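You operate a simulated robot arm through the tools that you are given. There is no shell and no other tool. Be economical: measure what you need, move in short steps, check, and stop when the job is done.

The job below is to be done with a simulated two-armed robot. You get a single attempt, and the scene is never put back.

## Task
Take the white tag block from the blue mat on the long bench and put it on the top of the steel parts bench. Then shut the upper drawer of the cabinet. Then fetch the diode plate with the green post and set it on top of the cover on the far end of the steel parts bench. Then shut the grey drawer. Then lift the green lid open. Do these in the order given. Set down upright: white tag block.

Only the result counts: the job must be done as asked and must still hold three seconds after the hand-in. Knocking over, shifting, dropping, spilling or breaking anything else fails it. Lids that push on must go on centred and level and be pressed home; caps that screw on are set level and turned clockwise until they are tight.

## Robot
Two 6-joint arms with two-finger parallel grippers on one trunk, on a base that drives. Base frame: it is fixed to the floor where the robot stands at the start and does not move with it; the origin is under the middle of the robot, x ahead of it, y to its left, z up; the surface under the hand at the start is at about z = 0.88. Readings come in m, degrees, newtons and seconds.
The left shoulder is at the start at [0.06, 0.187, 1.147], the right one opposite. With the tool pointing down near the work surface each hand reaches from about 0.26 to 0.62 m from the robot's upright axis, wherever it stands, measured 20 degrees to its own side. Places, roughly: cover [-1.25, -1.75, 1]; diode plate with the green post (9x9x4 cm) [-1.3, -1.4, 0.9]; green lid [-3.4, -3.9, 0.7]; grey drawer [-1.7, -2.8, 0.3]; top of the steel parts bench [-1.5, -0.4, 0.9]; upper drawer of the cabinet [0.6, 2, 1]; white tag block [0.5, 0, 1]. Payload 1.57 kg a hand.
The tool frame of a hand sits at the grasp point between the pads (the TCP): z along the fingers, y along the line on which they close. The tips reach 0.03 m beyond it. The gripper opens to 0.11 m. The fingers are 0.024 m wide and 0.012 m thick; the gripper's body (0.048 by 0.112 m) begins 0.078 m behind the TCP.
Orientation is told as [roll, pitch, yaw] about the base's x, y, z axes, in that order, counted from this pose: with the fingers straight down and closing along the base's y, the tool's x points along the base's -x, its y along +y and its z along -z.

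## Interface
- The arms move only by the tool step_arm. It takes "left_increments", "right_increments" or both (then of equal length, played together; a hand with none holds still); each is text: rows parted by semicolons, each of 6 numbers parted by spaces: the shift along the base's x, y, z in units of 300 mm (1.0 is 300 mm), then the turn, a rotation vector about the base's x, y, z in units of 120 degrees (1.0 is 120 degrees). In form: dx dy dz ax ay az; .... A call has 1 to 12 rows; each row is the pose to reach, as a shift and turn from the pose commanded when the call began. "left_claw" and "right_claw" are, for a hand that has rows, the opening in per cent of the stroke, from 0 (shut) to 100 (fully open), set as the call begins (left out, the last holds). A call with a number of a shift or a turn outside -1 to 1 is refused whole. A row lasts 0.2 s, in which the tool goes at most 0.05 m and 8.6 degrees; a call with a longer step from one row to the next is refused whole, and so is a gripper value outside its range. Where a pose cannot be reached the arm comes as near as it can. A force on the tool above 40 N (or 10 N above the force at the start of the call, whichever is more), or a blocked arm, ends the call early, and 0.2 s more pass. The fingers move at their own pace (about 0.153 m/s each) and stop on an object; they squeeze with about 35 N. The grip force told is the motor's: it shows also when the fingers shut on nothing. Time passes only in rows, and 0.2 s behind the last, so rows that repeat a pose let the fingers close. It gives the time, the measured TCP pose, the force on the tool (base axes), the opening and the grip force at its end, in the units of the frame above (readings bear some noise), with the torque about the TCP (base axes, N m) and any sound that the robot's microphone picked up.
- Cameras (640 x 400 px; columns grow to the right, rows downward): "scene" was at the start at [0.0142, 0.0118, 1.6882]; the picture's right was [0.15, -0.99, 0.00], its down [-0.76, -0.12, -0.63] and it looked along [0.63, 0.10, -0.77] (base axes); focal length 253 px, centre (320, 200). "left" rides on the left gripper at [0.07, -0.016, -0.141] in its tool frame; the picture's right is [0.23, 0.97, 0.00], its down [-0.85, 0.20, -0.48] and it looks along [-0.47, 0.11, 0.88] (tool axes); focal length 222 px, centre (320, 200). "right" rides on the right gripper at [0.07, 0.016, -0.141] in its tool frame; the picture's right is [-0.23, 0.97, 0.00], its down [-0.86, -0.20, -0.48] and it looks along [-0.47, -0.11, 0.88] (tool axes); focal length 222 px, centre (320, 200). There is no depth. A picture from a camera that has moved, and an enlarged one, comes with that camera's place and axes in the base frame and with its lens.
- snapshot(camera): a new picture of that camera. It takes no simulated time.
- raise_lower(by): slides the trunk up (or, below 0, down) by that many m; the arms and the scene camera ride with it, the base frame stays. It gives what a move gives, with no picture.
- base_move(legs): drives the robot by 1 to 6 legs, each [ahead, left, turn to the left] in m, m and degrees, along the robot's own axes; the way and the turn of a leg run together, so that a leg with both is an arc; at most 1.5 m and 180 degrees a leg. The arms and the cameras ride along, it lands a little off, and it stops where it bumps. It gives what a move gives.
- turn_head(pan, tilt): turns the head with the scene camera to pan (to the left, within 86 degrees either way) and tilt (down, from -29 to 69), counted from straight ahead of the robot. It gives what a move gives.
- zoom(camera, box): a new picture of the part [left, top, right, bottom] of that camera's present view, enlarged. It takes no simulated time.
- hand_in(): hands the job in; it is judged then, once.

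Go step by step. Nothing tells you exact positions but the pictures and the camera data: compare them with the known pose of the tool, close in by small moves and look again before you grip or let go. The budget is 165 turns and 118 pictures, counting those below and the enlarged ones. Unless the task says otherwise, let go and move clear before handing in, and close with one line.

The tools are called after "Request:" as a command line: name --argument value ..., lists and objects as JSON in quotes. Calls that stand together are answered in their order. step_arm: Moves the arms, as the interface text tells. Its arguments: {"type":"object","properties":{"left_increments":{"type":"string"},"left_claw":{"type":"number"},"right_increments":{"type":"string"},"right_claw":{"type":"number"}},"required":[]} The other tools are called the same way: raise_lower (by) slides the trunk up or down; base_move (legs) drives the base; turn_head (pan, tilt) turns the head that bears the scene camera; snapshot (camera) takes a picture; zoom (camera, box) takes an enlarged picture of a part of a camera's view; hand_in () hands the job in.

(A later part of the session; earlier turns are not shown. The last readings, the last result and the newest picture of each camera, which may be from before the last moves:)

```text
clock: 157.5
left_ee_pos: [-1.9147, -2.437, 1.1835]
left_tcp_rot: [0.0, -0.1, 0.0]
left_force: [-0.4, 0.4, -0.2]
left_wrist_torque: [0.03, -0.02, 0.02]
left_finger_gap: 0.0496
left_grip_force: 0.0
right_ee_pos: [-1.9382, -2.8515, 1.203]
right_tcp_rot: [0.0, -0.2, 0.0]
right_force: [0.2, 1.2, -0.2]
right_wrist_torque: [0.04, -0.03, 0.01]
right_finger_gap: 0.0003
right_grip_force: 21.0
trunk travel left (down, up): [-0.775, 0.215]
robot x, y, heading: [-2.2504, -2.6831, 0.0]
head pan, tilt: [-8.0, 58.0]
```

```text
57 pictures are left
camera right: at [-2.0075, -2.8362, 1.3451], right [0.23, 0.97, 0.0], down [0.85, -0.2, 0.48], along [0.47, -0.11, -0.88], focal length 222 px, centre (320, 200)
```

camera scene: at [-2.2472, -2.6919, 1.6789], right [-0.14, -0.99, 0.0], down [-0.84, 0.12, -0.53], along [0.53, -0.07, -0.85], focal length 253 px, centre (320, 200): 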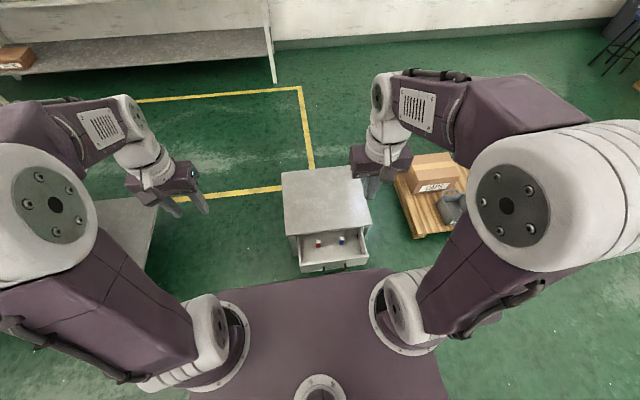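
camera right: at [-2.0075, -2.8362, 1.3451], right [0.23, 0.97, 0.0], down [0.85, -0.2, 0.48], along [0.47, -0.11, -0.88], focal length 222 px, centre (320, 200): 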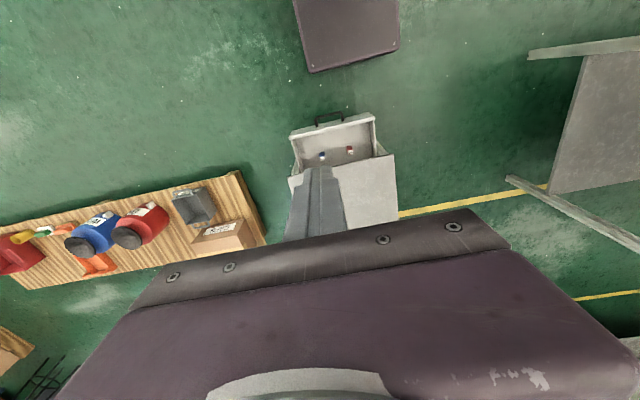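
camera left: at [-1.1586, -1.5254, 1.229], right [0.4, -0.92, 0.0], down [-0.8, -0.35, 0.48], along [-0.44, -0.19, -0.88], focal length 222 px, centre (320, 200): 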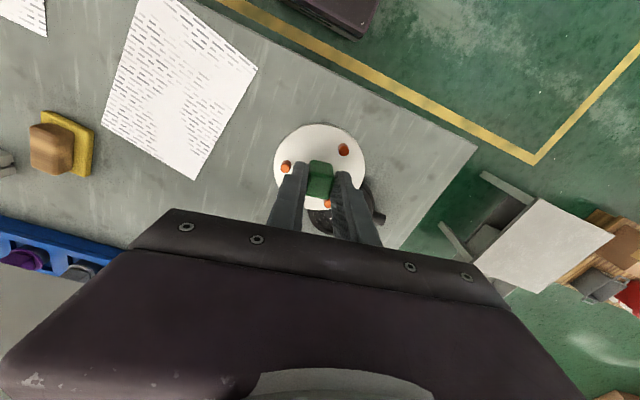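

Request:
raise_lower --by -0.35

Request:
raise_lower --by -0.35

Request:
snapshot --camera "right"

Request:
snapshot --camera "scene"

```text
clock: 160.9
left_ee_pos: [-1.9103, -2.437, 0.8329]
left_tcp_rot: [0.0, 0.0, -0.1]
left_force: [0.5, -0.5, -0.2]
left_wrist_torque: [0.0, 0.0, 0.01]
left_finger_gap: 0.0494
left_grip_force: 0.0
right_ee_pos: [-1.9351, -2.8522, 0.8522]
right_tcp_rot: [0.0, -0.1, -0.1]
right_force: [-0.6, 0.3, -0.3]
right_wrist_torque: [0.0, -0.01, 0.0]
right_finger_gap: 0.0
right_grip_force: 21.0
trunk travel left (down, up): [-0.425, 0.565]
robot x, y, heading: [-2.248, -2.6832, -0.1]
head pan, tilt: [-8.0, 58.0]
```

```text
clock: 164.3
left_ee_pos: [-1.9104, -2.4367, 0.483]
left_tcp_rot: [-0.1, 0.1, -0.1]
left_force: [-0.9, 0.3, 0.0]
left_wrist_torque: [0.0, 0.04, 0.0]
left_finger_gap: 0.0494
left_grip_force: 0.1
right_ee_pos: [-1.9344, -2.8521, 0.5015]
right_tcp_rot: [0.0, -0.1, -0.2]
right_force: [-0.7, 0.8, 0.5]
right_wrist_torque: [0.02, -0.02, 0.01]
right_finger_gap: 0.0
right_grip_force: 21.1
trunk travel left (down, up): [-0.075, 0.915]
robot x, y, heading: [-2.2512, -2.6836, 0.1]
head pan, tilt: [-8.0, 58.0]
```

```text
56 pictures are left
camera right: at [-2.0045, -2.8362, 0.6446], right [0.23, 0.97, 0.0], down [0.85, -0.2, 0.48], along [0.47, -0.11, -0.88], focal length 222 px, centre (320, 200)
```

right: 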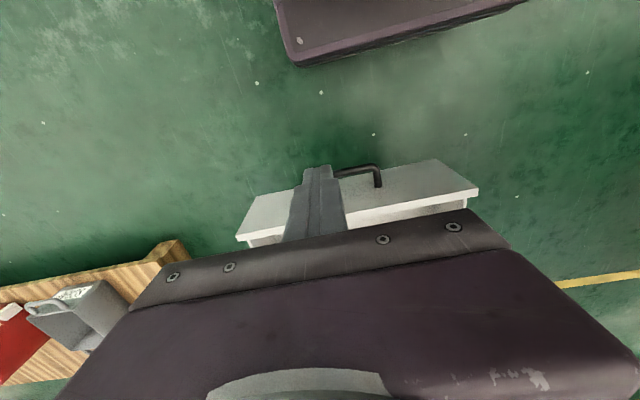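

```text
55 pictures are left
camera scene: at [-2.2433, -2.6919, 0.9789], right [-0.14, -0.99, 0.0], down [-0.84, 0.12, -0.53], along [0.52, -0.07, -0.85], focal length 253 px, centre (320, 200)
```

scene: 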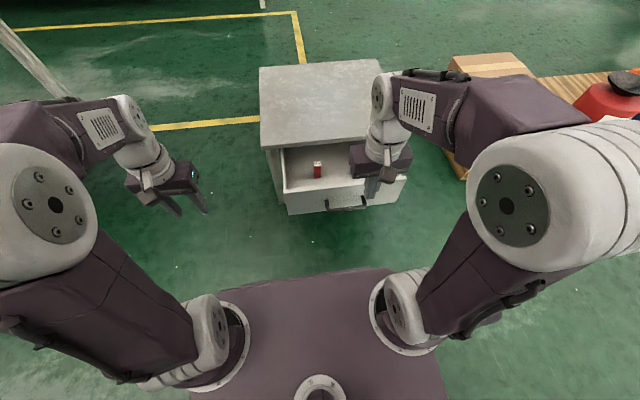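

The handle bar is at about x −1.856, z 0.29. I'll lower the closed right fingers in front of it, at z≈0.295.

Request:
step_arm --right_increments "0 0.07 0 0 0 0; 0 0.073 -0.15 0 0 0; 0 0.073 -0.3 0 0 0; 0 0.073 -0.45 0 0 0; 0 0.073 -0.6 0 0 0; 0 0.073 -0.688 0 0 0; 0 0.073 -0.688 0 0 0"

Request:
snapshot --camera "right"

Request:
zoom --camera "scene" --box '[240, 120, 440, 260]'

```text
clock: 165.9
left_ee_pos: [-1.9107, -2.4365, 0.4822]
left_tcp_rot: [0.0, 0.0, -0.1]
left_force: [0.3, 0.2, -0.4]
left_wrist_torque: [-0.01, 0.0, 0.02]
left_finger_gap: 0.0494
left_grip_force: 0.1
right_ee_pos: [-1.9364, -2.8295, 0.2954]
right_tcp_rot: [-0.1, 0.0, -0.1]
right_force: [0.5, 0.6, 0.3]
right_wrist_torque: [-0.04, 0.0, 0.02]
right_finger_gap: 0.0001
right_grip_force: 21.1
trunk travel left (down, up): [-0.075, 0.915]
robot x, y, heading: [-2.2505, -2.6784, -0.2]
head pan, tilt: [-8.0, 58.0]
```

```text
54 pictures are left
camera right: at [-2.0061, -2.814, 0.4373], right [0.23, 0.97, 0.0], down [0.85, -0.2, 0.48], along [0.47, -0.11, -0.88], focal length 222 px, centre (320, 200)
```

right: 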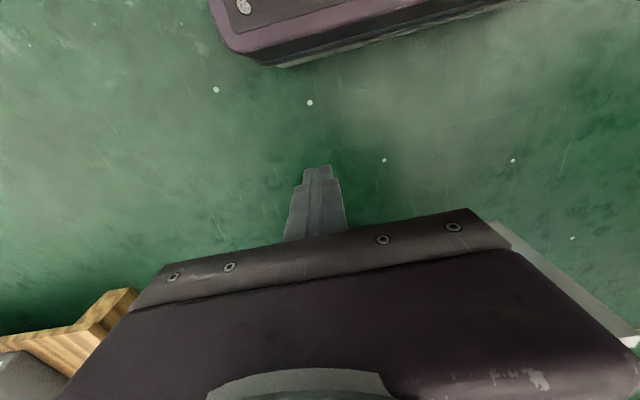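

```text
2.86 times, centred on (340, 190) of scene
camera zoom: at [-2.2432, -2.6919, 0.9789], right [-0.14, -0.99, 0.0], down [-0.84, 0.12, -0.53], along [0.52, -0.07, -0.85], focal length 722 px, centre (263, 229)
```

zoom: 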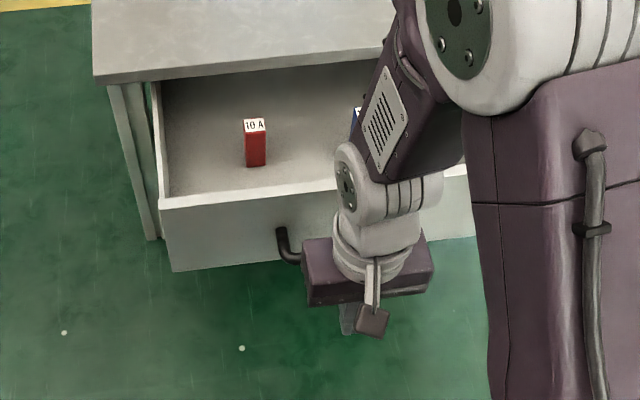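

The fingers are in front of the handle. I'll approach and push slowly so the standing blocks aren't disturbed.

Request:
step_arm --right_increments "0.05 0 0 0 0 0; 0.1 0 0 0 0 0; 0.15 0 0 0 0 0; 0.18 0 0 0 0 0; 0.2 0 0 0 0 0; 0.22 0 0 0 0 0; 0.24 0 0 0 0 0; 0.265 0 0 0 0 0; 0.29 0 0 0 0 0; 0.315 0 0 0 0 0; 0.34 0 0 0 0 0; 0.365 0 0 0 0 0"

Request:
zoom --camera "scene" --box '[240, 120, 440, 260]'

```text
clock: 168.5
left_ee_pos: [-1.912, -2.4364, 0.4838]
left_tcp_rot: [0.0, 0.0, -0.1]
left_force: [0.4, 0.6, -0.2]
left_wrist_torque: [0.01, -0.03, -0.02]
left_finger_gap: 0.0496
left_grip_force: 0.2
right_ee_pos: [-1.8241, -2.8314, 0.2956]
right_tcp_rot: [0.0, -0.1, -0.1]
right_force: [-2.0, 0.4, -0.1]
right_wrist_torque: [-0.01, 0.02, 0.01]
right_finger_gap: 0.0
right_grip_force: 21.0
trunk travel left (down, up): [-0.075, 0.915]
robot x, y, heading: [-2.2519, -2.6836, -0.3]
head pan, tilt: [-8.0, 58.0]
```

```text
2.86 times, centred on (340, 190) of scene
camera zoom: at [-2.2433, -2.6919, 0.9789], right [-0.14, -0.99, 0.0], down [-0.84, 0.12, -0.53], along [0.52, -0.07, -0.85], focal length 722 px, centre (263, 229)
```

zoom: 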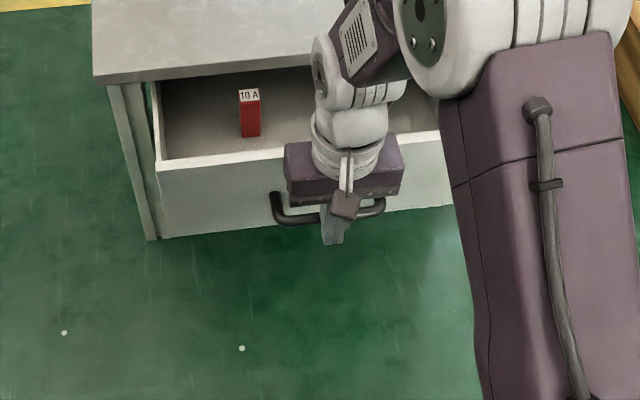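

Request:
step_arm --right_increments "0.025 0 0 0 0 0; 0.05 0 0 0 0 0; 0.075 0 0 0 0 0; 0.1 0 0 0 0 0; 0.125 0 0 0 0 0; 0.15 0 0 0 0 0; 0.175 0 0 0 0 0; 0.2 0 0 0 0 0; 0.225 0 0 0 0 0; 0.25 0 0 0 0 0; 0.275 0 0 0 0 0; 0.3 0 0 0 0 0"

Request:
zoom --camera "scene" --box '[240, 120, 440, 260]'

```text
clock: 171.1
left_ee_pos: [-1.9117, -2.4362, 0.484]
left_tcp_rot: [0.0, 0.0, -0.1]
left_force: [-0.3, 0.3, -0.6]
left_wrist_torque: [0.01, 0.03, -0.01]
left_finger_gap: 0.0495
left_grip_force: 0.0
right_ee_pos: [-1.7337, -2.8312, 0.2956]
right_tcp_rot: [0.0, -0.1, 0.0]
right_force: [-0.9, -0.5, -1.8]
right_wrist_torque: [-0.05, 0.03, -0.02]
right_finger_gap: 0.0001
right_grip_force: 21.3
trunk travel left (down, up): [-0.075, 0.915]
robot x, y, heading: [-2.2467, -2.6852, -0.4]
head pan, tilt: [-8.0, 58.0]
```

```text
2.86 times, centred on (340, 190) of scene
camera zoom: at [-2.2432, -2.6919, 0.9789], right [-0.14, -0.99, 0.0], down [-0.84, 0.12, -0.53], along [0.52, -0.07, -0.85], focal length 722 px, centre (263, 229)
```

zoom: 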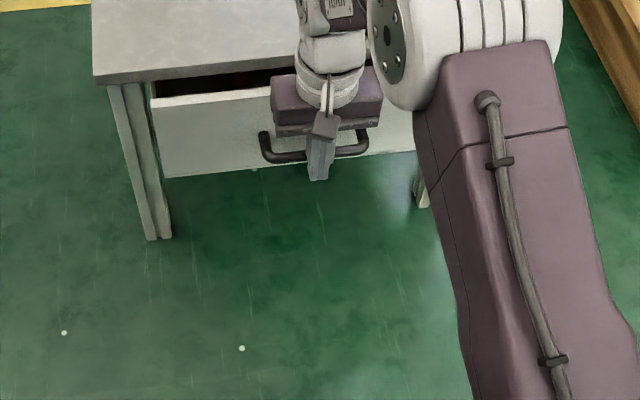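

Request:
step_arm --right_increments "0.02 0 0 0 0 0; 0.04 0 0 0 0 0; 0.06 0 0 0 0 0; 0.08 0 0 0 0 0; 0.1 0 0 0 0 0; 0.115 0 0 0 0 0; 0.13 0 0 0 0 0; 0.145 0 0 0 0 0; 0.16 0 0 0 0 0; 0.175 0 0 0 0 0; 0.19 0 0 0 0 0"

Request:
zoom --camera "scene" --box '[240, 120, 440, 260]'

```text
clock: 173.3
left_ee_pos: [-1.9111, -2.4369, 0.4827]
left_tcp_rot: [0.0, 0.0, -0.2]
left_force: [-0.1, -0.3, -0.6]
left_wrist_torque: [-0.04, 0.01, 0.0]
left_finger_gap: 0.0493
left_grip_force: 0.1
right_ee_pos: [-1.6911, -2.8315, 0.2927]
right_tcp_rot: [-0.1, 1.2, 0.0]
right_force: [-3.7, -0.3, 1.3]
right_wrist_torque: [-0.05, 0.0, 0.04]
right_finger_gap: 0.0002
right_grip_force: 21.2
trunk travel left (down, up): [-0.075, 0.915]
robot x, y, heading: [-2.2505, -2.6821, 0.1]
head pan, tilt: [-8.0, 58.0]
stopped in row 10 (right hand): the force on the tool passed its limit at 46 N (the readings are from after the stop); the commanded pose is now the measured one
```

```text
2.86 times, centred on (340, 190) of scene
camera zoom: at [-2.244, -2.6918, 0.9788], right [-0.14, -0.99, 0.0], down [-0.84, 0.12, -0.53], along [0.52, -0.07, -0.85], focal length 722 px, centre (263, 229)
```

zoom: 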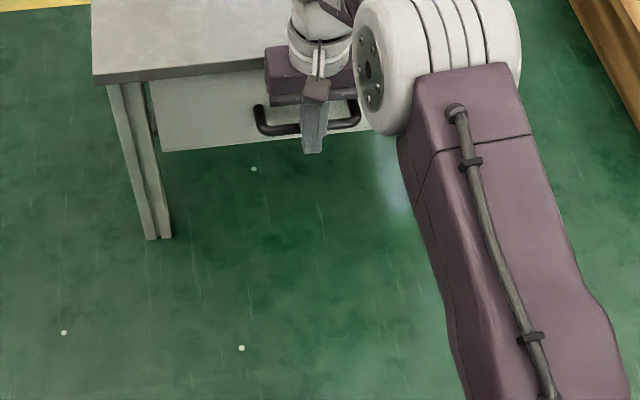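

It reached a hard stop with the front under the tabletop edge. I'll back off, raise and check.

Request:
step_arm --right_increments "-0.1 0 0 0 -0.003 0; -0.25 0 0 0 -0.01 0; -0.4 0 0 0 -0.01 0; -0.55 0 0 0 -0.01 0; -0.68 0 0 0 -0.01 0; -0.7 -0.05 0.15 0 -0.01 0; -0.7 -0.1 0.3 0 -0.01 0; -0.7 -0.1 0.45 0 -0.01 0; -0.7 -0.1 0.6 0 -0.01 0; -0.7 -0.1 0.7 0 -0.01 0; -0.7 -0.1 0.7 0 -0.01 0"

Request:
raise_lower --by 0.35

Request:
zoom --camera "scene" --box '[240, 120, 440, 260]'

```text
clock: 175.7
left_ee_pos: [-1.9114, -2.4365, 0.4824]
left_tcp_rot: [0.0, 0.1, -0.2]
left_force: [0.6, -0.1, -0.5]
left_wrist_torque: [0.02, 0.0, 0.02]
left_finger_gap: 0.0493
left_grip_force: 0.1
right_ee_pos: [-1.9021, -2.8611, 0.504]
right_tcp_rot: [-0.1, -0.3, -0.1]
right_force: [0.5, 0.7, 0.1]
right_wrist_torque: [-0.01, 0.01, 0.01]
right_finger_gap: 0.0
right_grip_force: 21.3
trunk travel left (down, up): [-0.075, 0.915]
robot x, y, heading: [-2.2493, -2.6828, 0.2]
head pan, tilt: [-8.0, 58.0]
```

```text
clock: 179.1
left_ee_pos: [-1.9108, -2.4373, 0.8334]
left_tcp_rot: [0.0, 0.1, -0.2]
left_force: [-0.9, 0.7, -0.4]
left_wrist_torque: [-0.01, 0.0, -0.01]
left_finger_gap: 0.0495
left_grip_force: 0.0
right_ee_pos: [-1.903, -2.86, 0.8527]
right_tcp_rot: [-0.1, -0.2, -0.2]
right_force: [0.1, -0.2, -0.4]
right_wrist_torque: [0.02, -0.01, 0.03]
right_finger_gap: 0.0001
right_grip_force: 21.4
trunk travel left (down, up): [-0.425, 0.565]
robot x, y, heading: [-2.2508, -2.6796, 0.1]
head pan, tilt: [-8.0, 58.0]
```

```text
2.86 times, centred on (340, 190) of scene
camera zoom: at [-2.2437, -2.6919, 1.3288], right [-0.14, -0.99, 0.0], down [-0.84, 0.12, -0.53], along [0.52, -0.07, -0.85], focal length 722 px, centre (263, 229)
```

zoom: 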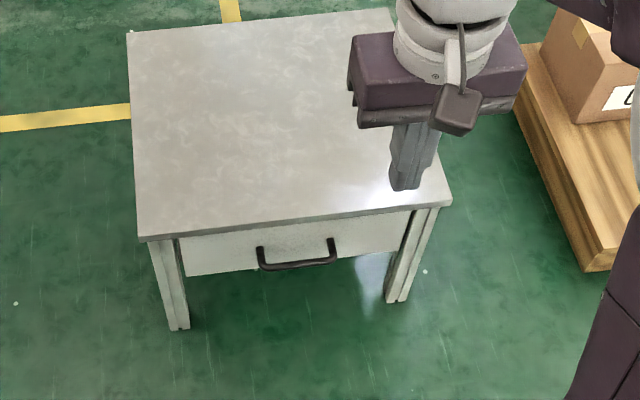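

The grey drawer is shut. Next is the green lid near (−3.4, −3.9, 0.7): I'll raise the trunk, turn toward it and look.

Request:
raise_lower --by 0.35

Request:
base_move --legs '[[-0.2, 0, 0], [0, 0, -130]]'

Request:
turn_head --pan 0 --tilt 32

Request:
snapshot --camera "scene"

```text
clock: 182.5
left_ee_pos: [-1.9114, -2.4369, 1.1825]
left_tcp_rot: [-0.1, 0.0, -0.2]
left_force: [-0.8, -0.3, -0.5]
left_wrist_torque: [0.0, -0.01, 0.05]
left_finger_gap: 0.0497
left_grip_force: 0.1
right_ee_pos: [-1.9023, -2.8615, 1.2032]
right_tcp_rot: [-0.1, 0.0, 0.0]
right_force: [-0.6, -0.5, -0.2]
right_wrist_torque: [0.04, -0.01, 0.05]
right_finger_gap: 0.0001
right_grip_force: 21.0
trunk travel left (down, up): [-0.775, 0.215]
robot x, y, heading: [-2.252, -2.682, 0.1]
head pan, tilt: [-8.0, 58.0]
```

```text
clock: 189.5
left_ee_pos: [-2.4819, -3.1002, 1.1822]
left_tcp_rot: [0.1, -0.1, -129.9]
left_force: [0.2, 0.1, 0.3]
left_wrist_torque: [0.0, 0.01, -0.02]
left_finger_gap: 0.0493
left_grip_force: 0.1
right_ee_pos: [-2.8148, -2.8353, 1.2033]
right_tcp_rot: [-0.1, -0.1, -130.0]
right_force: [-0.5, 0.0, 0.5]
right_wrist_torque: [0.0, 0.0, 0.03]
right_finger_gap: 0.0001
right_grip_force: 21.7
trunk travel left (down, up): [-0.775, 0.215]
robot x, y, heading: [-2.4547, -2.6859, -130.0]
head pan, tilt: [-8.0, 58.0]
```

```text
clock: 190.4
left_ee_pos: [-2.4828, -3.1006, 1.1837]
left_tcp_rot: [0.0, -0.1, -129.9]
left_force: [1.2, -0.5, 0.6]
left_wrist_torque: [0.0, 0.0, -0.03]
left_finger_gap: 0.0496
left_grip_force: 0.0
right_ee_pos: [-2.8149, -2.8359, 1.2029]
right_tcp_rot: [-0.1, -0.1, -129.9]
right_force: [0.0, 0.5, 0.0]
right_wrist_torque: [0.05, -0.02, 0.01]
right_finger_gap: 0.0
right_grip_force: 21.4
trunk travel left (down, up): [-0.775, 0.215]
robot x, y, heading: [-2.4523, -2.6808, -129.8]
head pan, tilt: [0.0, 32.0]
```

```text
48 pictures are left
camera scene: at [-2.4748, -2.7044, 1.7154], right [-0.77, 0.64, 0.0], down [0.34, 0.41, -0.85], along [-0.54, -0.65, -0.53], focal length 253 px, centre (320, 200)
```

scene: 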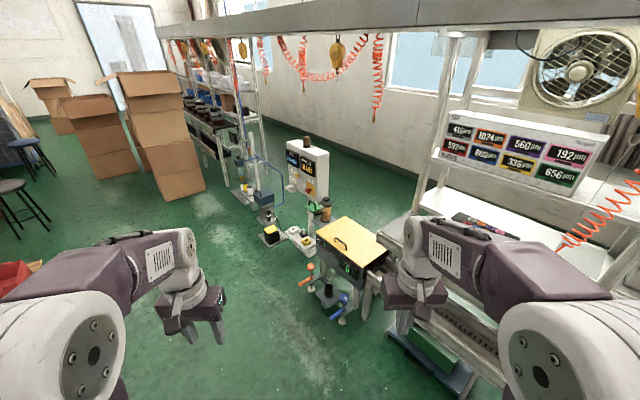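

Request:
zoom --camera "scene" --box '[240, 130, 480, 330]'

```text
2.00 times, centred on (360, 230) of scene
camera zoom: at [-2.4748, -2.7044, 1.7154], right [-0.77, 0.64, 0.0], down [0.34, 0.41, -0.85], along [-0.54, -0.65, -0.53], focal length 506 px, centre (240, 140)
```

zoom: 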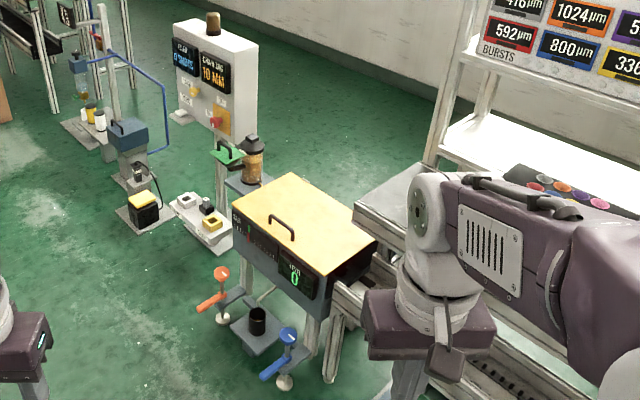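

The green lid is the small green thing with a black handle at about (−3.42, −3.90, 0.7), beside the jar. I'll look closer.

Request:
zoom --camera "scene" --box '[325, 185, 385, 245]'

Request:
zoom --camera "scene" --box '[270, 180, 390, 330]'

```text
6.67 times, centred on (355, 215) of scene
camera zoom: at [-2.4748, -2.7044, 1.7154], right [-0.77, 0.64, 0.0], down [0.34, 0.41, -0.85], along [-0.54, -0.65, -0.53], focal length 1686 px, centre (87, 100)
```

zoom: 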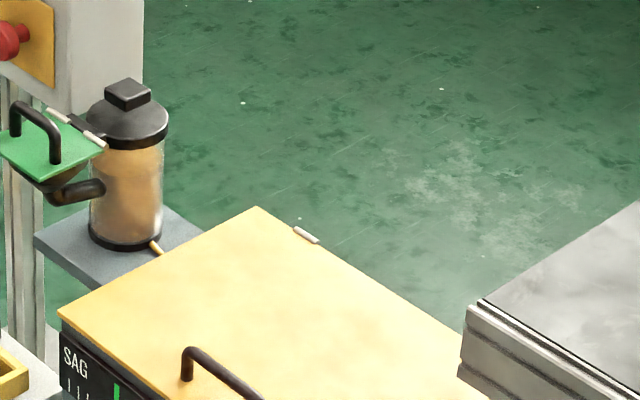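

```text
2.67 times, centred on (330, 255) of scene
camera zoom: at [-2.4748, -2.7044, 1.7154], right [-0.77, 0.64, 0.0], down [0.34, 0.41, -0.85], along [-0.54, -0.65, -0.53], focal length 674 px, centre (293, 53)
```

zoom: 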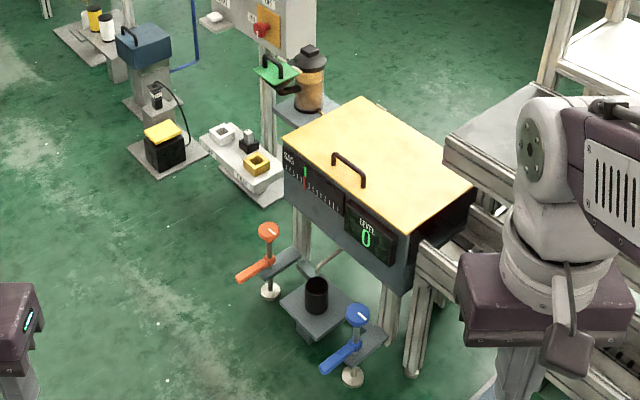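

The lid is about 9×9 cm, hinged along y on its −x side, with a bow handle along y at about (−3.41, −3.915). I'll drive to face −x with the right arm in front of it.

Request:
base_move --legs '[[0, 0, -50.2], [0, 1.35, 0]]'

Request:
turn_head --pan -8 --tilt 45

Request:
snapshot --camera "scene"

```text
clock: 199.5
left_ee_pos: [-2.8109, -4.2774, 1.1832]
left_tcp_rot: [0.1, 0.0, 179.7]
left_force: [0.2, -0.3, 0.1]
left_wrist_torque: [-0.04, 0.02, 0.01]
left_finger_gap: 0.0498
left_grip_force: 0.0
right_ee_pos: [-2.8183, -3.8527, 1.202]
right_tcp_rot: [-0.1, -0.2, 179.6]
right_force: [-0.8, -0.1, 0.5]
right_wrist_torque: [-0.02, 0.0, 0.03]
right_finger_gap: 0.0
right_grip_force: 21.1
trunk travel left (down, up): [-0.775, 0.215]
robot x, y, heading: [-2.4725, -4.0343, 179.7]
head pan, tilt: [0.0, 32.0]
```

```text
clock: 200.2
left_ee_pos: [-2.8123, -4.2783, 1.1822]
left_tcp_rot: [0.1, 0.0, 179.6]
left_force: [0.7, -0.3, 0.3]
left_wrist_torque: [0.01, -0.01, -0.01]
left_finger_gap: 0.0495
left_grip_force: 0.0
right_ee_pos: [-2.8185, -3.8531, 1.2032]
right_tcp_rot: [-0.1, 0.0, 179.5]
right_force: [0.1, 0.5, -0.8]
right_wrist_torque: [-0.03, -0.01, -0.01]
right_finger_gap: 0.0
right_grip_force: 21.2
trunk travel left (down, up): [-0.775, 0.215]
robot x, y, heading: [-2.471, -4.0335, 179.6]
head pan, tilt: [-8.0, 45.0]
```

```text
44 pictures are left
camera scene: at [-2.4934, -4.0222, 1.696], right [0.15, 0.99, 0.0], down [0.7, -0.1, -0.71], along [-0.7, 0.1, -0.71], focal length 253 px, centre (320, 200)
```

scene: 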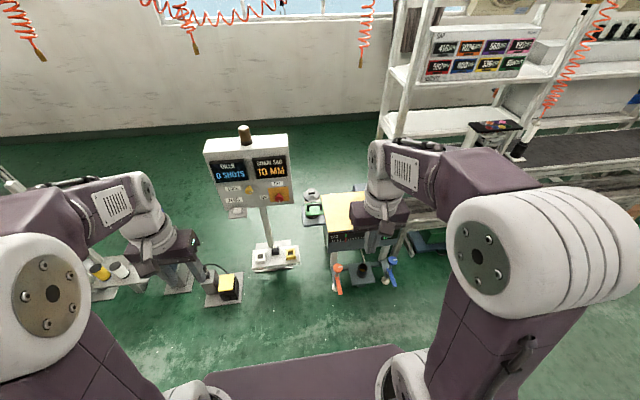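

Request:
zoom --camera "scene" --box '[290, 180, 350, 230]'

Request:
zoom --camera "scene" --box '[190, 120, 410, 310]'

```text
8.00 times, centred on (320, 205) of scene
camera zoom: at [-2.4934, -4.0222, 1.696], right [0.15, 0.99, 0.0], down [0.7, -0.1, -0.71], along [-0.7, 0.1, -0.71], focal length 2023 px, centre (320, 160)
```

zoom: 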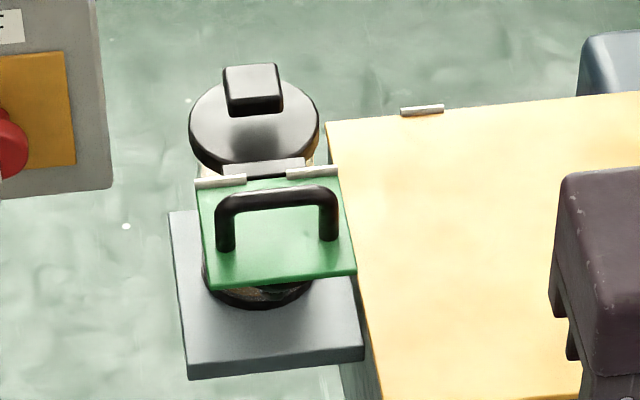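

```text
2.11 times, centred on (300, 215) of scene
camera zoom: at [-2.4934, -4.0222, 1.696], right [0.15, 0.99, 0.0], down [0.7, -0.1, -0.71], along [-0.7, 0.1, -0.71], focal length 532 px, centre (362, 168)
```

zoom: 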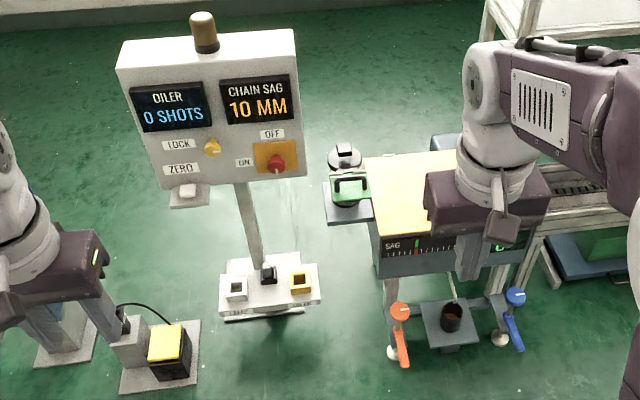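

I triangulated the lid: plane z≈0.688, hinge line x≈−3.476, bow-handle bar along y at (−3.415, −3.915, 0.733), and a jar knob behind at (−3.544, −3.915, ~0.72). I'll drive in, lower the trunk 0.2 m, and turn the right hand 90° so it closes along x.

Request:
base_move --legs '[[0.46, 0.06, 0.4]]'

Request:
raise_lower --by -0.2

Request:
step_arm --right_increments "0 0 0 0 0 0.07; 0 0 0 0 0 0.14; 0 0 0 0 0 0.21; 0 0 0 0 0 0.28; 0 0 0 0 0 0.35; 0 0 0 0 0 0.42; 0 0 0 0 0 0.49; 0 0 0 0 0 0.56; 0 0 0 0 0 0.63; 0 0 0 0 0 0.7; 0 0 0 0 0 0.75; 0 0 0 0 0 0.75" --right_claw 40

Request:
snapshot --camera "right"

Request:
snapshot --camera "scene"

```text
clock: 203.0
left_ee_pos: [-3.2707, -4.3338, 1.1834]
left_tcp_rot: [0.0, 0.0, 179.4]
left_force: [0.2, 0.2, -1.0]
left_wrist_torque: [0.04, -0.01, 0.02]
left_finger_gap: 0.0494
left_grip_force: 0.0
right_ee_pos: [-3.277, -3.9103, 1.2036]
right_tcp_rot: [-0.1, -0.2, 179.5]
right_force: [-0.2, 0.6, -0.4]
right_wrist_torque: [-0.02, -0.01, 0.01]
right_finger_gap: 0.0
right_grip_force: 21.5
trunk travel left (down, up): [-0.775, 0.215]
robot x, y, heading: [-2.931, -4.0901, 179.4]
head pan, tilt: [-8.0, 45.0]
```

```text
clock: 205.2
left_ee_pos: [-3.2712, -4.3347, 0.9835]
left_tcp_rot: [0.0, 0.0, 179.4]
left_force: [0.1, -0.1, -0.4]
left_wrist_torque: [0.02, 0.04, 0.0]
left_finger_gap: 0.0493
left_grip_force: 0.0
right_ee_pos: [-3.2786, -3.9092, 1.0028]
right_tcp_rot: [-0.1, -0.1, 179.5]
right_force: [-0.3, 0.4, -0.1]
right_wrist_torque: [0.0, 0.01, -0.02]
right_finger_gap: 0.0
right_grip_force: 21.8
trunk travel left (down, up): [-0.575, 0.415]
robot x, y, heading: [-2.9281, -4.0892, 179.5]
head pan, tilt: [-8.0, 45.0]
```

```text
clock: 207.8
left_ee_pos: [-3.2715, -4.3345, 0.9821]
left_tcp_rot: [0.0, 0.1, 179.5]
left_force: [-0.4, 0.6, 0.4]
left_wrist_torque: [-0.02, -0.01, -0.01]
left_finger_gap: 0.0494
left_grip_force: 0.0
right_ee_pos: [-3.278, -3.9099, 1.0032]
right_tcp_rot: [-0.1, -0.1, -90.4]
right_force: [-0.4, 0.1, 0.0]
right_wrist_torque: [-0.03, 0.0, 0.04]
right_finger_gap: 0.0441
right_grip_force: 0.0
trunk travel left (down, up): [-0.575, 0.415]
robot x, y, heading: [-2.9313, -4.0911, 179.7]
head pan, tilt: [-8.0, 45.0]
```

```text
41 pictures are left
camera right: at [-3.2602, -3.8401, 1.1451], right [0.97, -0.23, 0.0], down [-0.21, -0.85, 0.48], along [-0.11, -0.47, -0.88], focal length 222 px, centre (320, 200)
```

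right: 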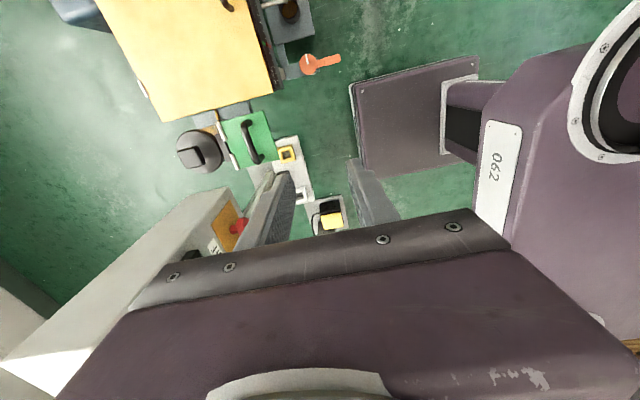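

```text
40 pictures are left
camera scene: at [-2.9529, -4.0793, 1.496], right [0.15, 0.99, 0.0], down [0.7, -0.1, -0.71], along [-0.7, 0.1, -0.71], focal length 253 px, centre (320, 200)
```

scene: 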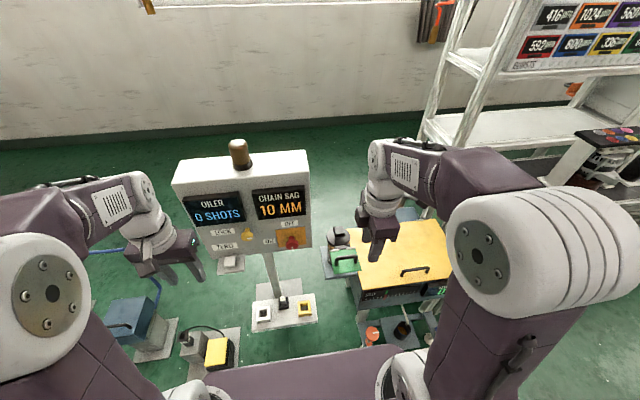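

Request:
zoom --camera "right" --box '[160, 90, 320, 190]'

Request:
zoom --camera "scene" --box '[300, 210, 400, 290]'

```text
4.00 times, centred on (240, 140) of right
camera zoom: at [-3.2602, -3.8401, 1.1451], right [0.97, -0.23, 0.0], down [-0.21, -0.85, 0.48], along [-0.11, -0.47, -0.88], focal length 888 px, centre (640, 440)
```

zoom: 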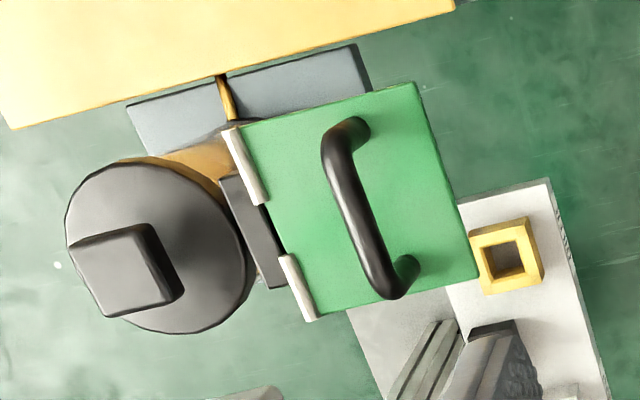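

```text
5.00 times, centred on (350, 250) of scene
camera zoom: at [-2.9529, -4.0793, 1.496], right [0.15, 0.99, 0.0], down [0.7, -0.1, -0.71], along [-0.7, 0.1, -0.71], focal length 1264 px, centre (170, -50)
```

zoom: 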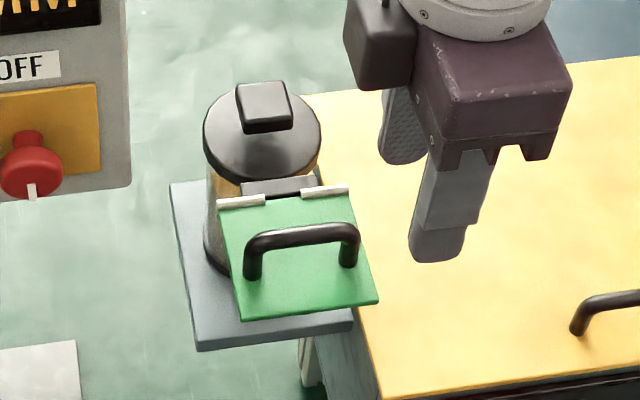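

The bar centre is at (−3.411, −3.913, 0.733). I'll move above it and come down with the fingers on either side.

Request:
step_arm --right_increments "-0.15 -0.004 0 0 0 0; -0.3 -0.008 0 0 0 0; -0.443 -0.011 0 0 0 0; -0.443 -0.011 -0.15 0 0 0; -0.443 -0.011 -0.3 0 0 0; -0.443 -0.011 -0.45 0 0 0; -0.443 -0.011 -0.6 0 0 0; -0.443 -0.011 -0.7 0 0 0; -0.443 -0.011 -0.7 0 0 0"

Request:
snapshot --camera "right"

Request:
zoom --camera "scene" --box '[280, 190, 400, 290]'

```text
clock: 209.8
left_ee_pos: [-3.2716, -4.3347, 0.9835]
left_tcp_rot: [0.0, 0.1, 179.4]
left_force: [-0.2, -0.5, -0.4]
left_wrist_torque: [0.02, -0.01, -0.02]
left_finger_gap: 0.0496
left_grip_force: 0.0
right_ee_pos: [-3.4111, -3.9147, 0.7937]
right_tcp_rot: [-0.2, -0.1, -90.5]
right_force: [0.8, -0.2, 0.5]
right_wrist_torque: [0.02, -0.01, -0.01]
right_finger_gap: 0.044
right_grip_force: 0.2
trunk travel left (down, up): [-0.575, 0.415]
robot x, y, heading: [-2.9324, -4.0938, 179.6]
head pan, tilt: [-8.0, 45.0]
```

```text
37 pictures are left
camera right: at [-3.3944, -3.8441, 0.9364], right [0.97, -0.24, 0.0], down [-0.21, -0.85, 0.48], along [-0.11, -0.47, -0.88], focal length 222 px, centre (320, 200)
```

right: 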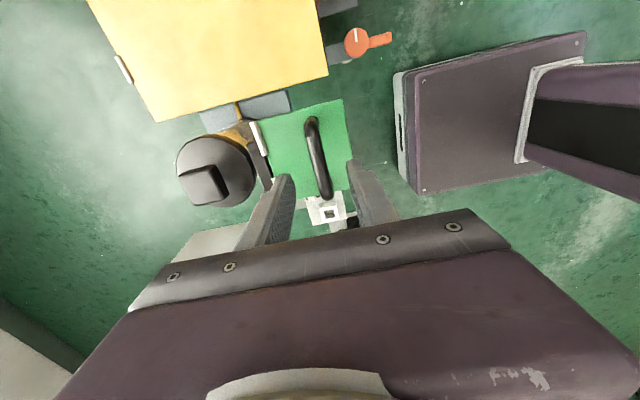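

```text
4.00 times, centred on (340, 240) of scene
camera zoom: at [-2.9525, -4.0794, 1.496], right [0.15, 0.99, 0.0], down [0.7, -0.1, -0.71], along [-0.7, 0.1, -0.71], focal length 1012 px, centre (240, 40)
```

zoom: 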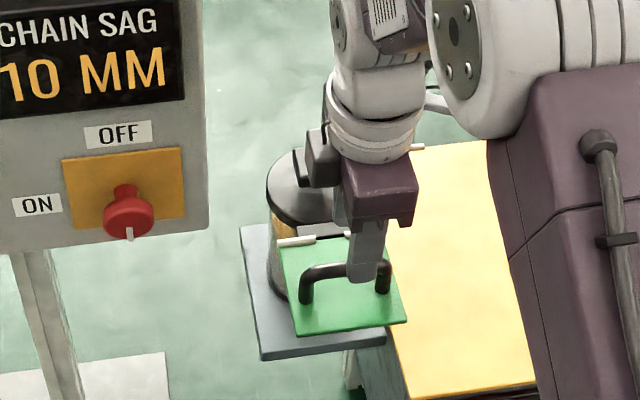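

The fingers straddle the bar. I'll lower to z≈0.752 and close on it.

Request:
step_arm --right_increments "0 0 -0.05 0 0 0; 0 0 -0.1 0 0 0; 0 0 -0.138 0 0 0; 0 0 -0.138 0 0 0"

Request:
zoom --camera "right" --box '[220, 90, 420, 215]'

```text
clock: 210.8
left_ee_pos: [-3.2708, -4.3347, 0.9836]
left_tcp_rot: [0.0, 0.0, 179.4]
left_force: [0.5, -0.6, 0.1]
left_wrist_torque: [0.01, 0.01, -0.02]
left_finger_gap: 0.0494
left_grip_force: 0.0
right_ee_pos: [-3.411, -3.913, 0.7519]
right_tcp_rot: [-0.1, -0.1, -90.5]
right_force: [0.1, 0.8, 0.0]
right_wrist_torque: [0.01, -0.01, 0.0]
right_finger_gap: 0.0443
right_grip_force: 0.1
trunk travel left (down, up): [-0.575, 0.415]
robot x, y, heading: [-2.9317, -4.0917, 179.5]
head pan, tilt: [-8.0, 45.0]
```

```text
3.20 times, centred on (320, 152) of right
camera zoom: at [-3.3941, -3.8441, 0.8942], right [0.97, -0.24, 0.0], down [-0.21, -0.85, 0.48], along [-0.11, -0.47, -0.88], focal length 711 px, centre (320, 352)
```

zoom: 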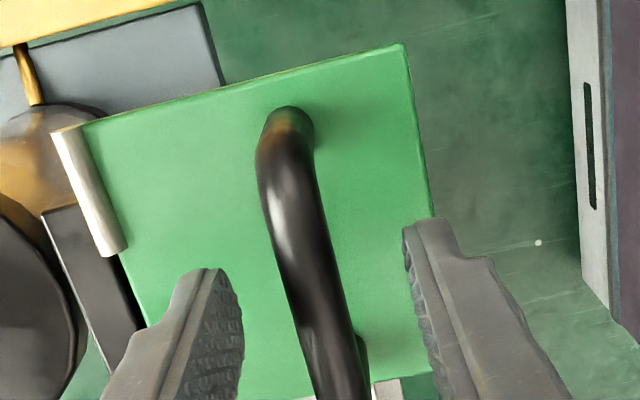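

Request:
step_arm --right_increments "0 0 0 0 0 0; 0 0 0 0 0 0; 0 0 0 0 0 0" --right_claw 0

Request:
zoom --camera "right" --box '[220, 90, 420, 215]'

```text
clock: 211.6
left_ee_pos: [-3.2712, -4.3339, 0.9832]
left_tcp_rot: [0.0, 0.1, 179.4]
left_force: [0.0, -0.3, 0.2]
left_wrist_torque: [0.02, 0.05, -0.02]
left_finger_gap: 0.0496
left_grip_force: 0.1
right_ee_pos: [-3.4113, -3.9135, 0.7509]
right_tcp_rot: [-0.1, -0.2, -90.5]
right_force: [-4.2, 1.0, 0.6]
right_wrist_torque: [0.03, 0.15, 0.35]
right_finger_gap: 0.0136
right_grip_force: 29.9
trunk travel left (down, up): [-0.575, 0.415]
robot x, y, heading: [-2.9315, -4.087, 179.7]
head pan, tilt: [-8.0, 45.0]
```

```text
3.20 times, centred on (320, 152) of right
camera zoom: at [-3.3949, -3.8441, 0.8941], right [0.97, -0.24, 0.0], down [-0.21, -0.85, 0.48], along [-0.11, -0.47, -0.88], focal length 711 px, centre (320, 352)
```

zoom: 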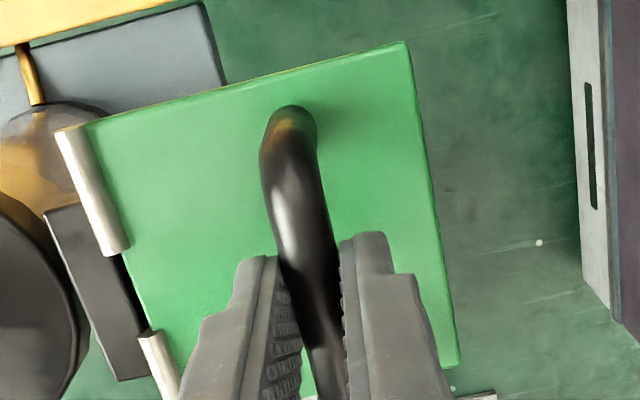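

The bar is gripped (13.6 mm). I'll follow the hinge arc in small steps, up to about 30° first.

Request:
step_arm --right_increments "-0.006 0 0.009 0 0 0; -0.0127 0 0.018 0 0 0; -0.02 0 0.027 0 0 0; -0.027 0 0.0353 0 0 0; -0.0345 0 0.0435 0 0 0; -0.0427 0 0.0513 0 0 0; -0.051 0 0.0587 0 0 0; -0.0597 0 0.0657 0 0 0; -0.0687 0 0.0724 0 0 0; -0.078 0 0.0787 0 0 0; -0.0875 0 0.0844 0 0 0; -0.0973 0 0.0897 0 0 0"

Request:
zoom --camera "scene" --box '[280, 190, 400, 290]'

Request:
zoom --camera "right" --box '[220, 90, 420, 215]'

```text
clock: 214.2
left_ee_pos: [-3.2714, -4.3362, 0.9829]
left_tcp_rot: [0.0, 0.0, 179.4]
left_force: [0.3, 0.5, -0.7]
left_wrist_torque: [0.0, -0.02, -0.03]
left_finger_gap: 0.0496
left_grip_force: 0.1
right_ee_pos: [-3.441, -3.9135, 0.7798]
right_tcp_rot: [0.0, -0.1, -90.4]
right_force: [3.8, -5.4, -0.5]
right_wrist_torque: [-0.65, -0.27, 0.75]
right_finger_gap: 0.0135
right_grip_force: 30.6
trunk travel left (down, up): [-0.575, 0.415]
robot x, y, heading: [-2.9315, -4.0899, 179.3]
head pan, tilt: [-8.0, 45.0]
```

```text
4.00 times, centred on (340, 240) of scene
camera zoom: at [-2.9523, -4.0802, 1.4961], right [0.15, 0.99, 0.0], down [0.7, -0.1, -0.71], along [-0.7, 0.11, -0.71], focal length 1012 px, centre (240, 40)
```

zoom: 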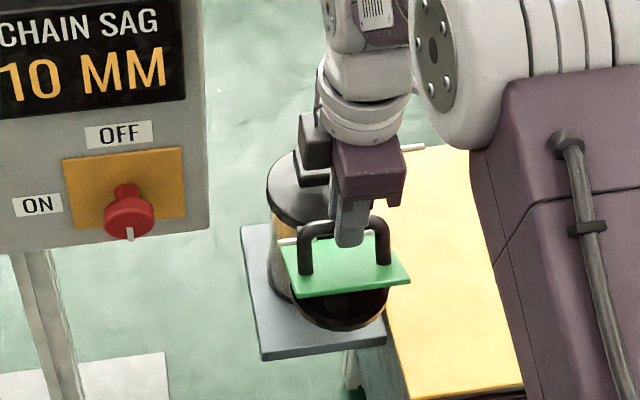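

```text
3.20 times, centred on (320, 152) of right
camera zoom: at [-3.423, -3.844, 0.9222], right [0.97, -0.24, 0.0], down [-0.21, -0.85, 0.48], along [-0.11, -0.47, -0.88], focal length 711 px, centre (320, 352)
```

zoom: 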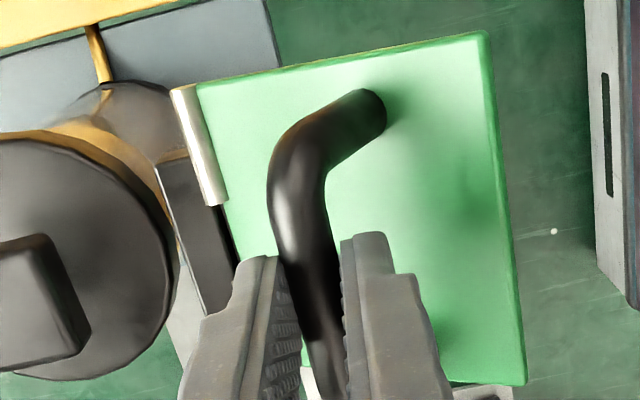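

The lid is rising cleanly with low forces. I'll continue the arc to about 60°.

Request:
step_arm --right_increments "-0.01 0 0.005 0 0 0; -0.02 0 0.0097 0 0 0; -0.0305 0 0.0137 0 0 0; -0.041 0 0.0173 0 0 0; -0.052 0 0.0205 0 0 0; -0.0627 0 0.0233 0 0 0; -0.0737 0 0.0255 0 0 0; -0.0847 0 0.0273 0 0 0; -0.0957 0 0.0285 0 0 0; -0.1067 0 0.0293 0 0 0; -0.118 0 0.0295 0 0 0; -0.129 0 0.0293 0 0 0"

Request:
zoom --camera "scene" --box '[280, 190, 400, 290]'

Request:
zoom --camera "right" --box '[220, 90, 420, 215]'

```text
clock: 216.8
left_ee_pos: [-3.2723, -4.3352, 0.9841]
left_tcp_rot: [-0.1, 0.0, 179.4]
left_force: [-0.2, 0.4, -0.5]
left_wrist_torque: [-0.03, -0.01, -0.01]
left_finger_gap: 0.0492
left_grip_force: 0.1
right_ee_pos: [-3.4787, -3.913, 0.7869]
right_tcp_rot: [-0.1, 0.0, -90.4]
right_force: [2.8, -4.8, -2.2]
right_wrist_torque: [-0.71, -0.19, 0.72]
right_finger_gap: 0.0139
right_grip_force: 30.4
trunk travel left (down, up): [-0.575, 0.415]
robot x, y, heading: [-2.9302, -4.0889, 179.6]
head pan, tilt: [-8.0, 45.0]
```

```text
4.00 times, centred on (340, 240) of scene
camera zoom: at [-2.9529, -4.0799, 1.4959], right [0.15, 0.99, 0.0], down [0.7, -0.1, -0.71], along [-0.7, 0.11, -0.71], focal length 1012 px, centre (240, 40)
```

zoom: 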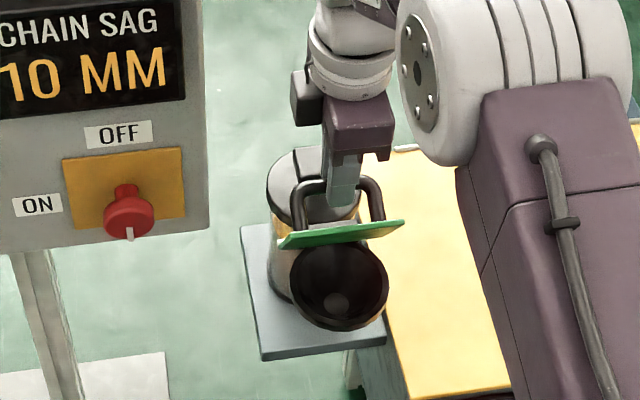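

```text
3.20 times, centred on (320, 152) of right
camera zoom: at [-3.4615, -3.8434, 0.9296], right [0.97, -0.24, 0.0], down [-0.21, -0.85, 0.48], along [-0.11, -0.47, -0.88], focal length 711 px, centre (320, 352)
```

zoom: 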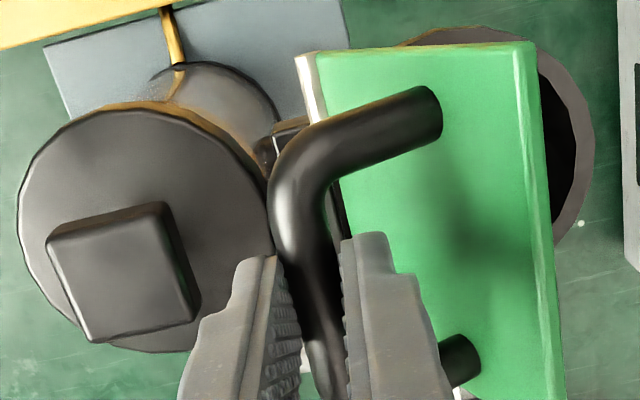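

Request:
step_arm --right_increments "-0.011 0 -0.0007 0 0 0; -0.0223 0 -0.0017 0 0 0; -0.0333 0 -0.0033 0 0 0; -0.0443 0 -0.0053 0 0 0; -0.055 0 -0.008 0 0 0; -0.066 0 -0.011 0 0 0; -0.0765 0 -0.0147 0 0 0; -0.087 0 -0.0187 0 0 0; -0.097 0 -0.0232 0 0 0; -0.1073 0 -0.028 0 0 0"

Request:
zoom --camera "scene" --box '[280, 190, 400, 290]'

Request:
zoom --camera "right" --box '[220, 90, 420, 215]'

```text
clock: 219.0
left_ee_pos: [-3.2707, -4.3338, 0.982]
left_tcp_rot: [0.1, 0.1, 179.4]
left_force: [0.7, -0.8, 1.1]
left_wrist_torque: [0.0, -0.02, 0.01]
left_finger_gap: 0.0494
left_grip_force: 0.1
right_ee_pos: [-3.5104, -3.9128, 0.7789]
right_tcp_rot: [0.0, -0.2, -90.5]
right_force: [5.9, 1.3, -4.7]
right_wrist_torque: [-0.52, -0.26, 0.72]
right_finger_gap: 0.0143
right_grip_force: 30.1
trunk travel left (down, up): [-0.575, 0.415]
robot x, y, heading: [-2.932, -4.0926, 179.5]
head pan, tilt: [-8.0, 45.0]
```

```text
4.00 times, centred on (340, 240) of scene
camera zoom: at [-2.9527, -4.0786, 1.4959], right [0.15, 0.99, 0.0], down [0.7, -0.11, -0.71], along [-0.7, 0.1, -0.71], focal length 1012 px, centre (240, 40)
```

zoom: 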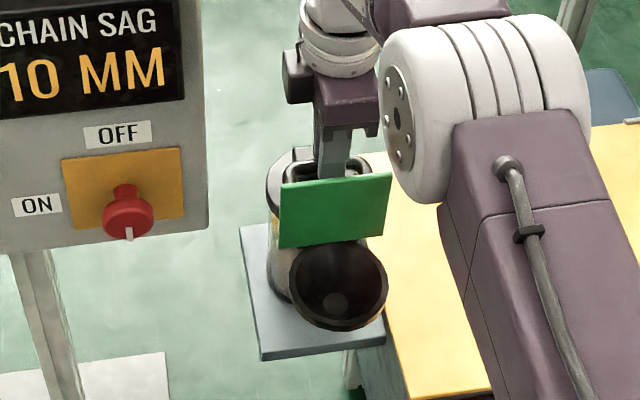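

```text
3.20 times, centred on (320, 152) of right
camera zoom: at [-3.4934, -3.8432, 0.9211], right [0.97, -0.24, 0.0], down [-0.21, -0.85, 0.48], along [-0.11, -0.47, -0.88], focal length 711 px, centre (320, 352)
```

zoom: 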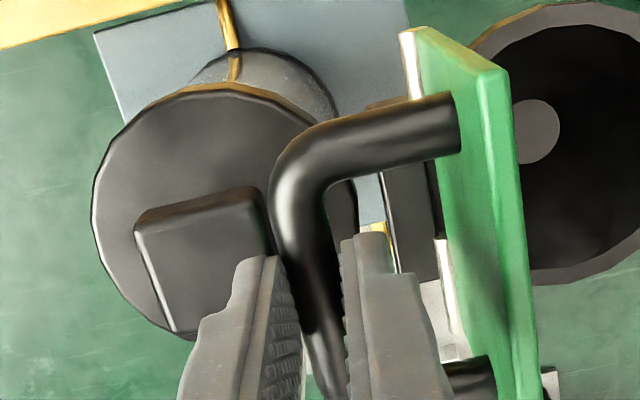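

The lid is nearly vertical. I'll continue carefully to about 97°, watching the force.

Request:
step_arm --right_increments "-0.0095 0 -0.005 0 0 0; -0.0193 0 -0.011 0 0 0; -0.0285 0 -0.017 0 0 0; -0.0377 0 -0.0237 0 0 0; -0.0447 0 -0.029 0 0 0; -0.0447 0 -0.029 0 0 0"

Request:
zoom --camera "scene" --box '[280, 190, 400, 290]'

Request:
zoom --camera "right" --box '[220, 90, 420, 215]'

```text
clock: 220.4
left_ee_pos: [-3.2689, -4.3339, 0.9844]
left_tcp_rot: [0.0, -0.1, 179.4]
left_force: [-0.7, -0.1, -1.0]
left_wrist_torque: [-0.01, 0.04, 0.0]
left_finger_gap: 0.0496
left_grip_force: 0.0
right_ee_pos: [-3.521, -3.9125, 0.7717]
right_tcp_rot: [0.3, -0.1, -90.5]
right_force: [26.1, 0.0, -5.0]
right_wrist_torque: [-0.23, -0.69, 0.72]
right_finger_gap: 0.0138
right_grip_force: 30.5
trunk travel left (down, up): [-0.575, 0.415]
robot x, y, heading: [-2.9274, -4.0919, 179.6]
head pan, tilt: [-8.0, 45.0]
```

```text
4.00 times, centred on (340, 240) of scene
camera zoom: at [-2.9487, -4.079, 1.496], right [0.15, 0.99, 0.0], down [0.7, -0.11, -0.71], along [-0.7, 0.1, -0.71], focal length 1012 px, centre (240, 40)
```

zoom: 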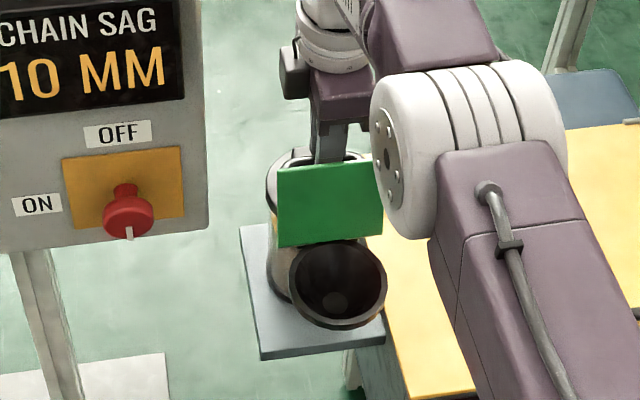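

```text
3.20 times, centred on (320, 152) of right
camera zoom: at [-3.504, -3.8433, 0.9144], right [0.97, -0.24, 0.0], down [-0.21, -0.85, 0.48], along [-0.11, -0.47, -0.88], focal length 711 px, centre (320, 352)
```

zoom: 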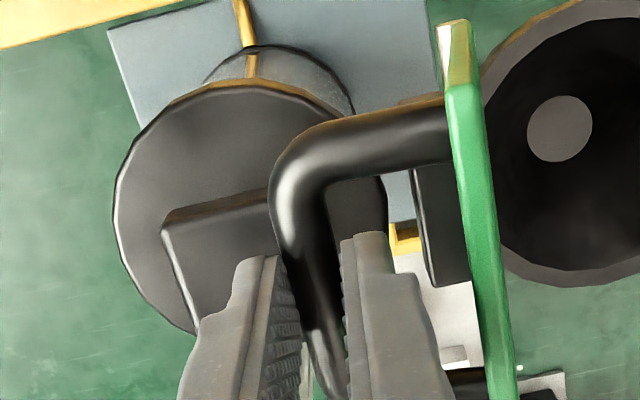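

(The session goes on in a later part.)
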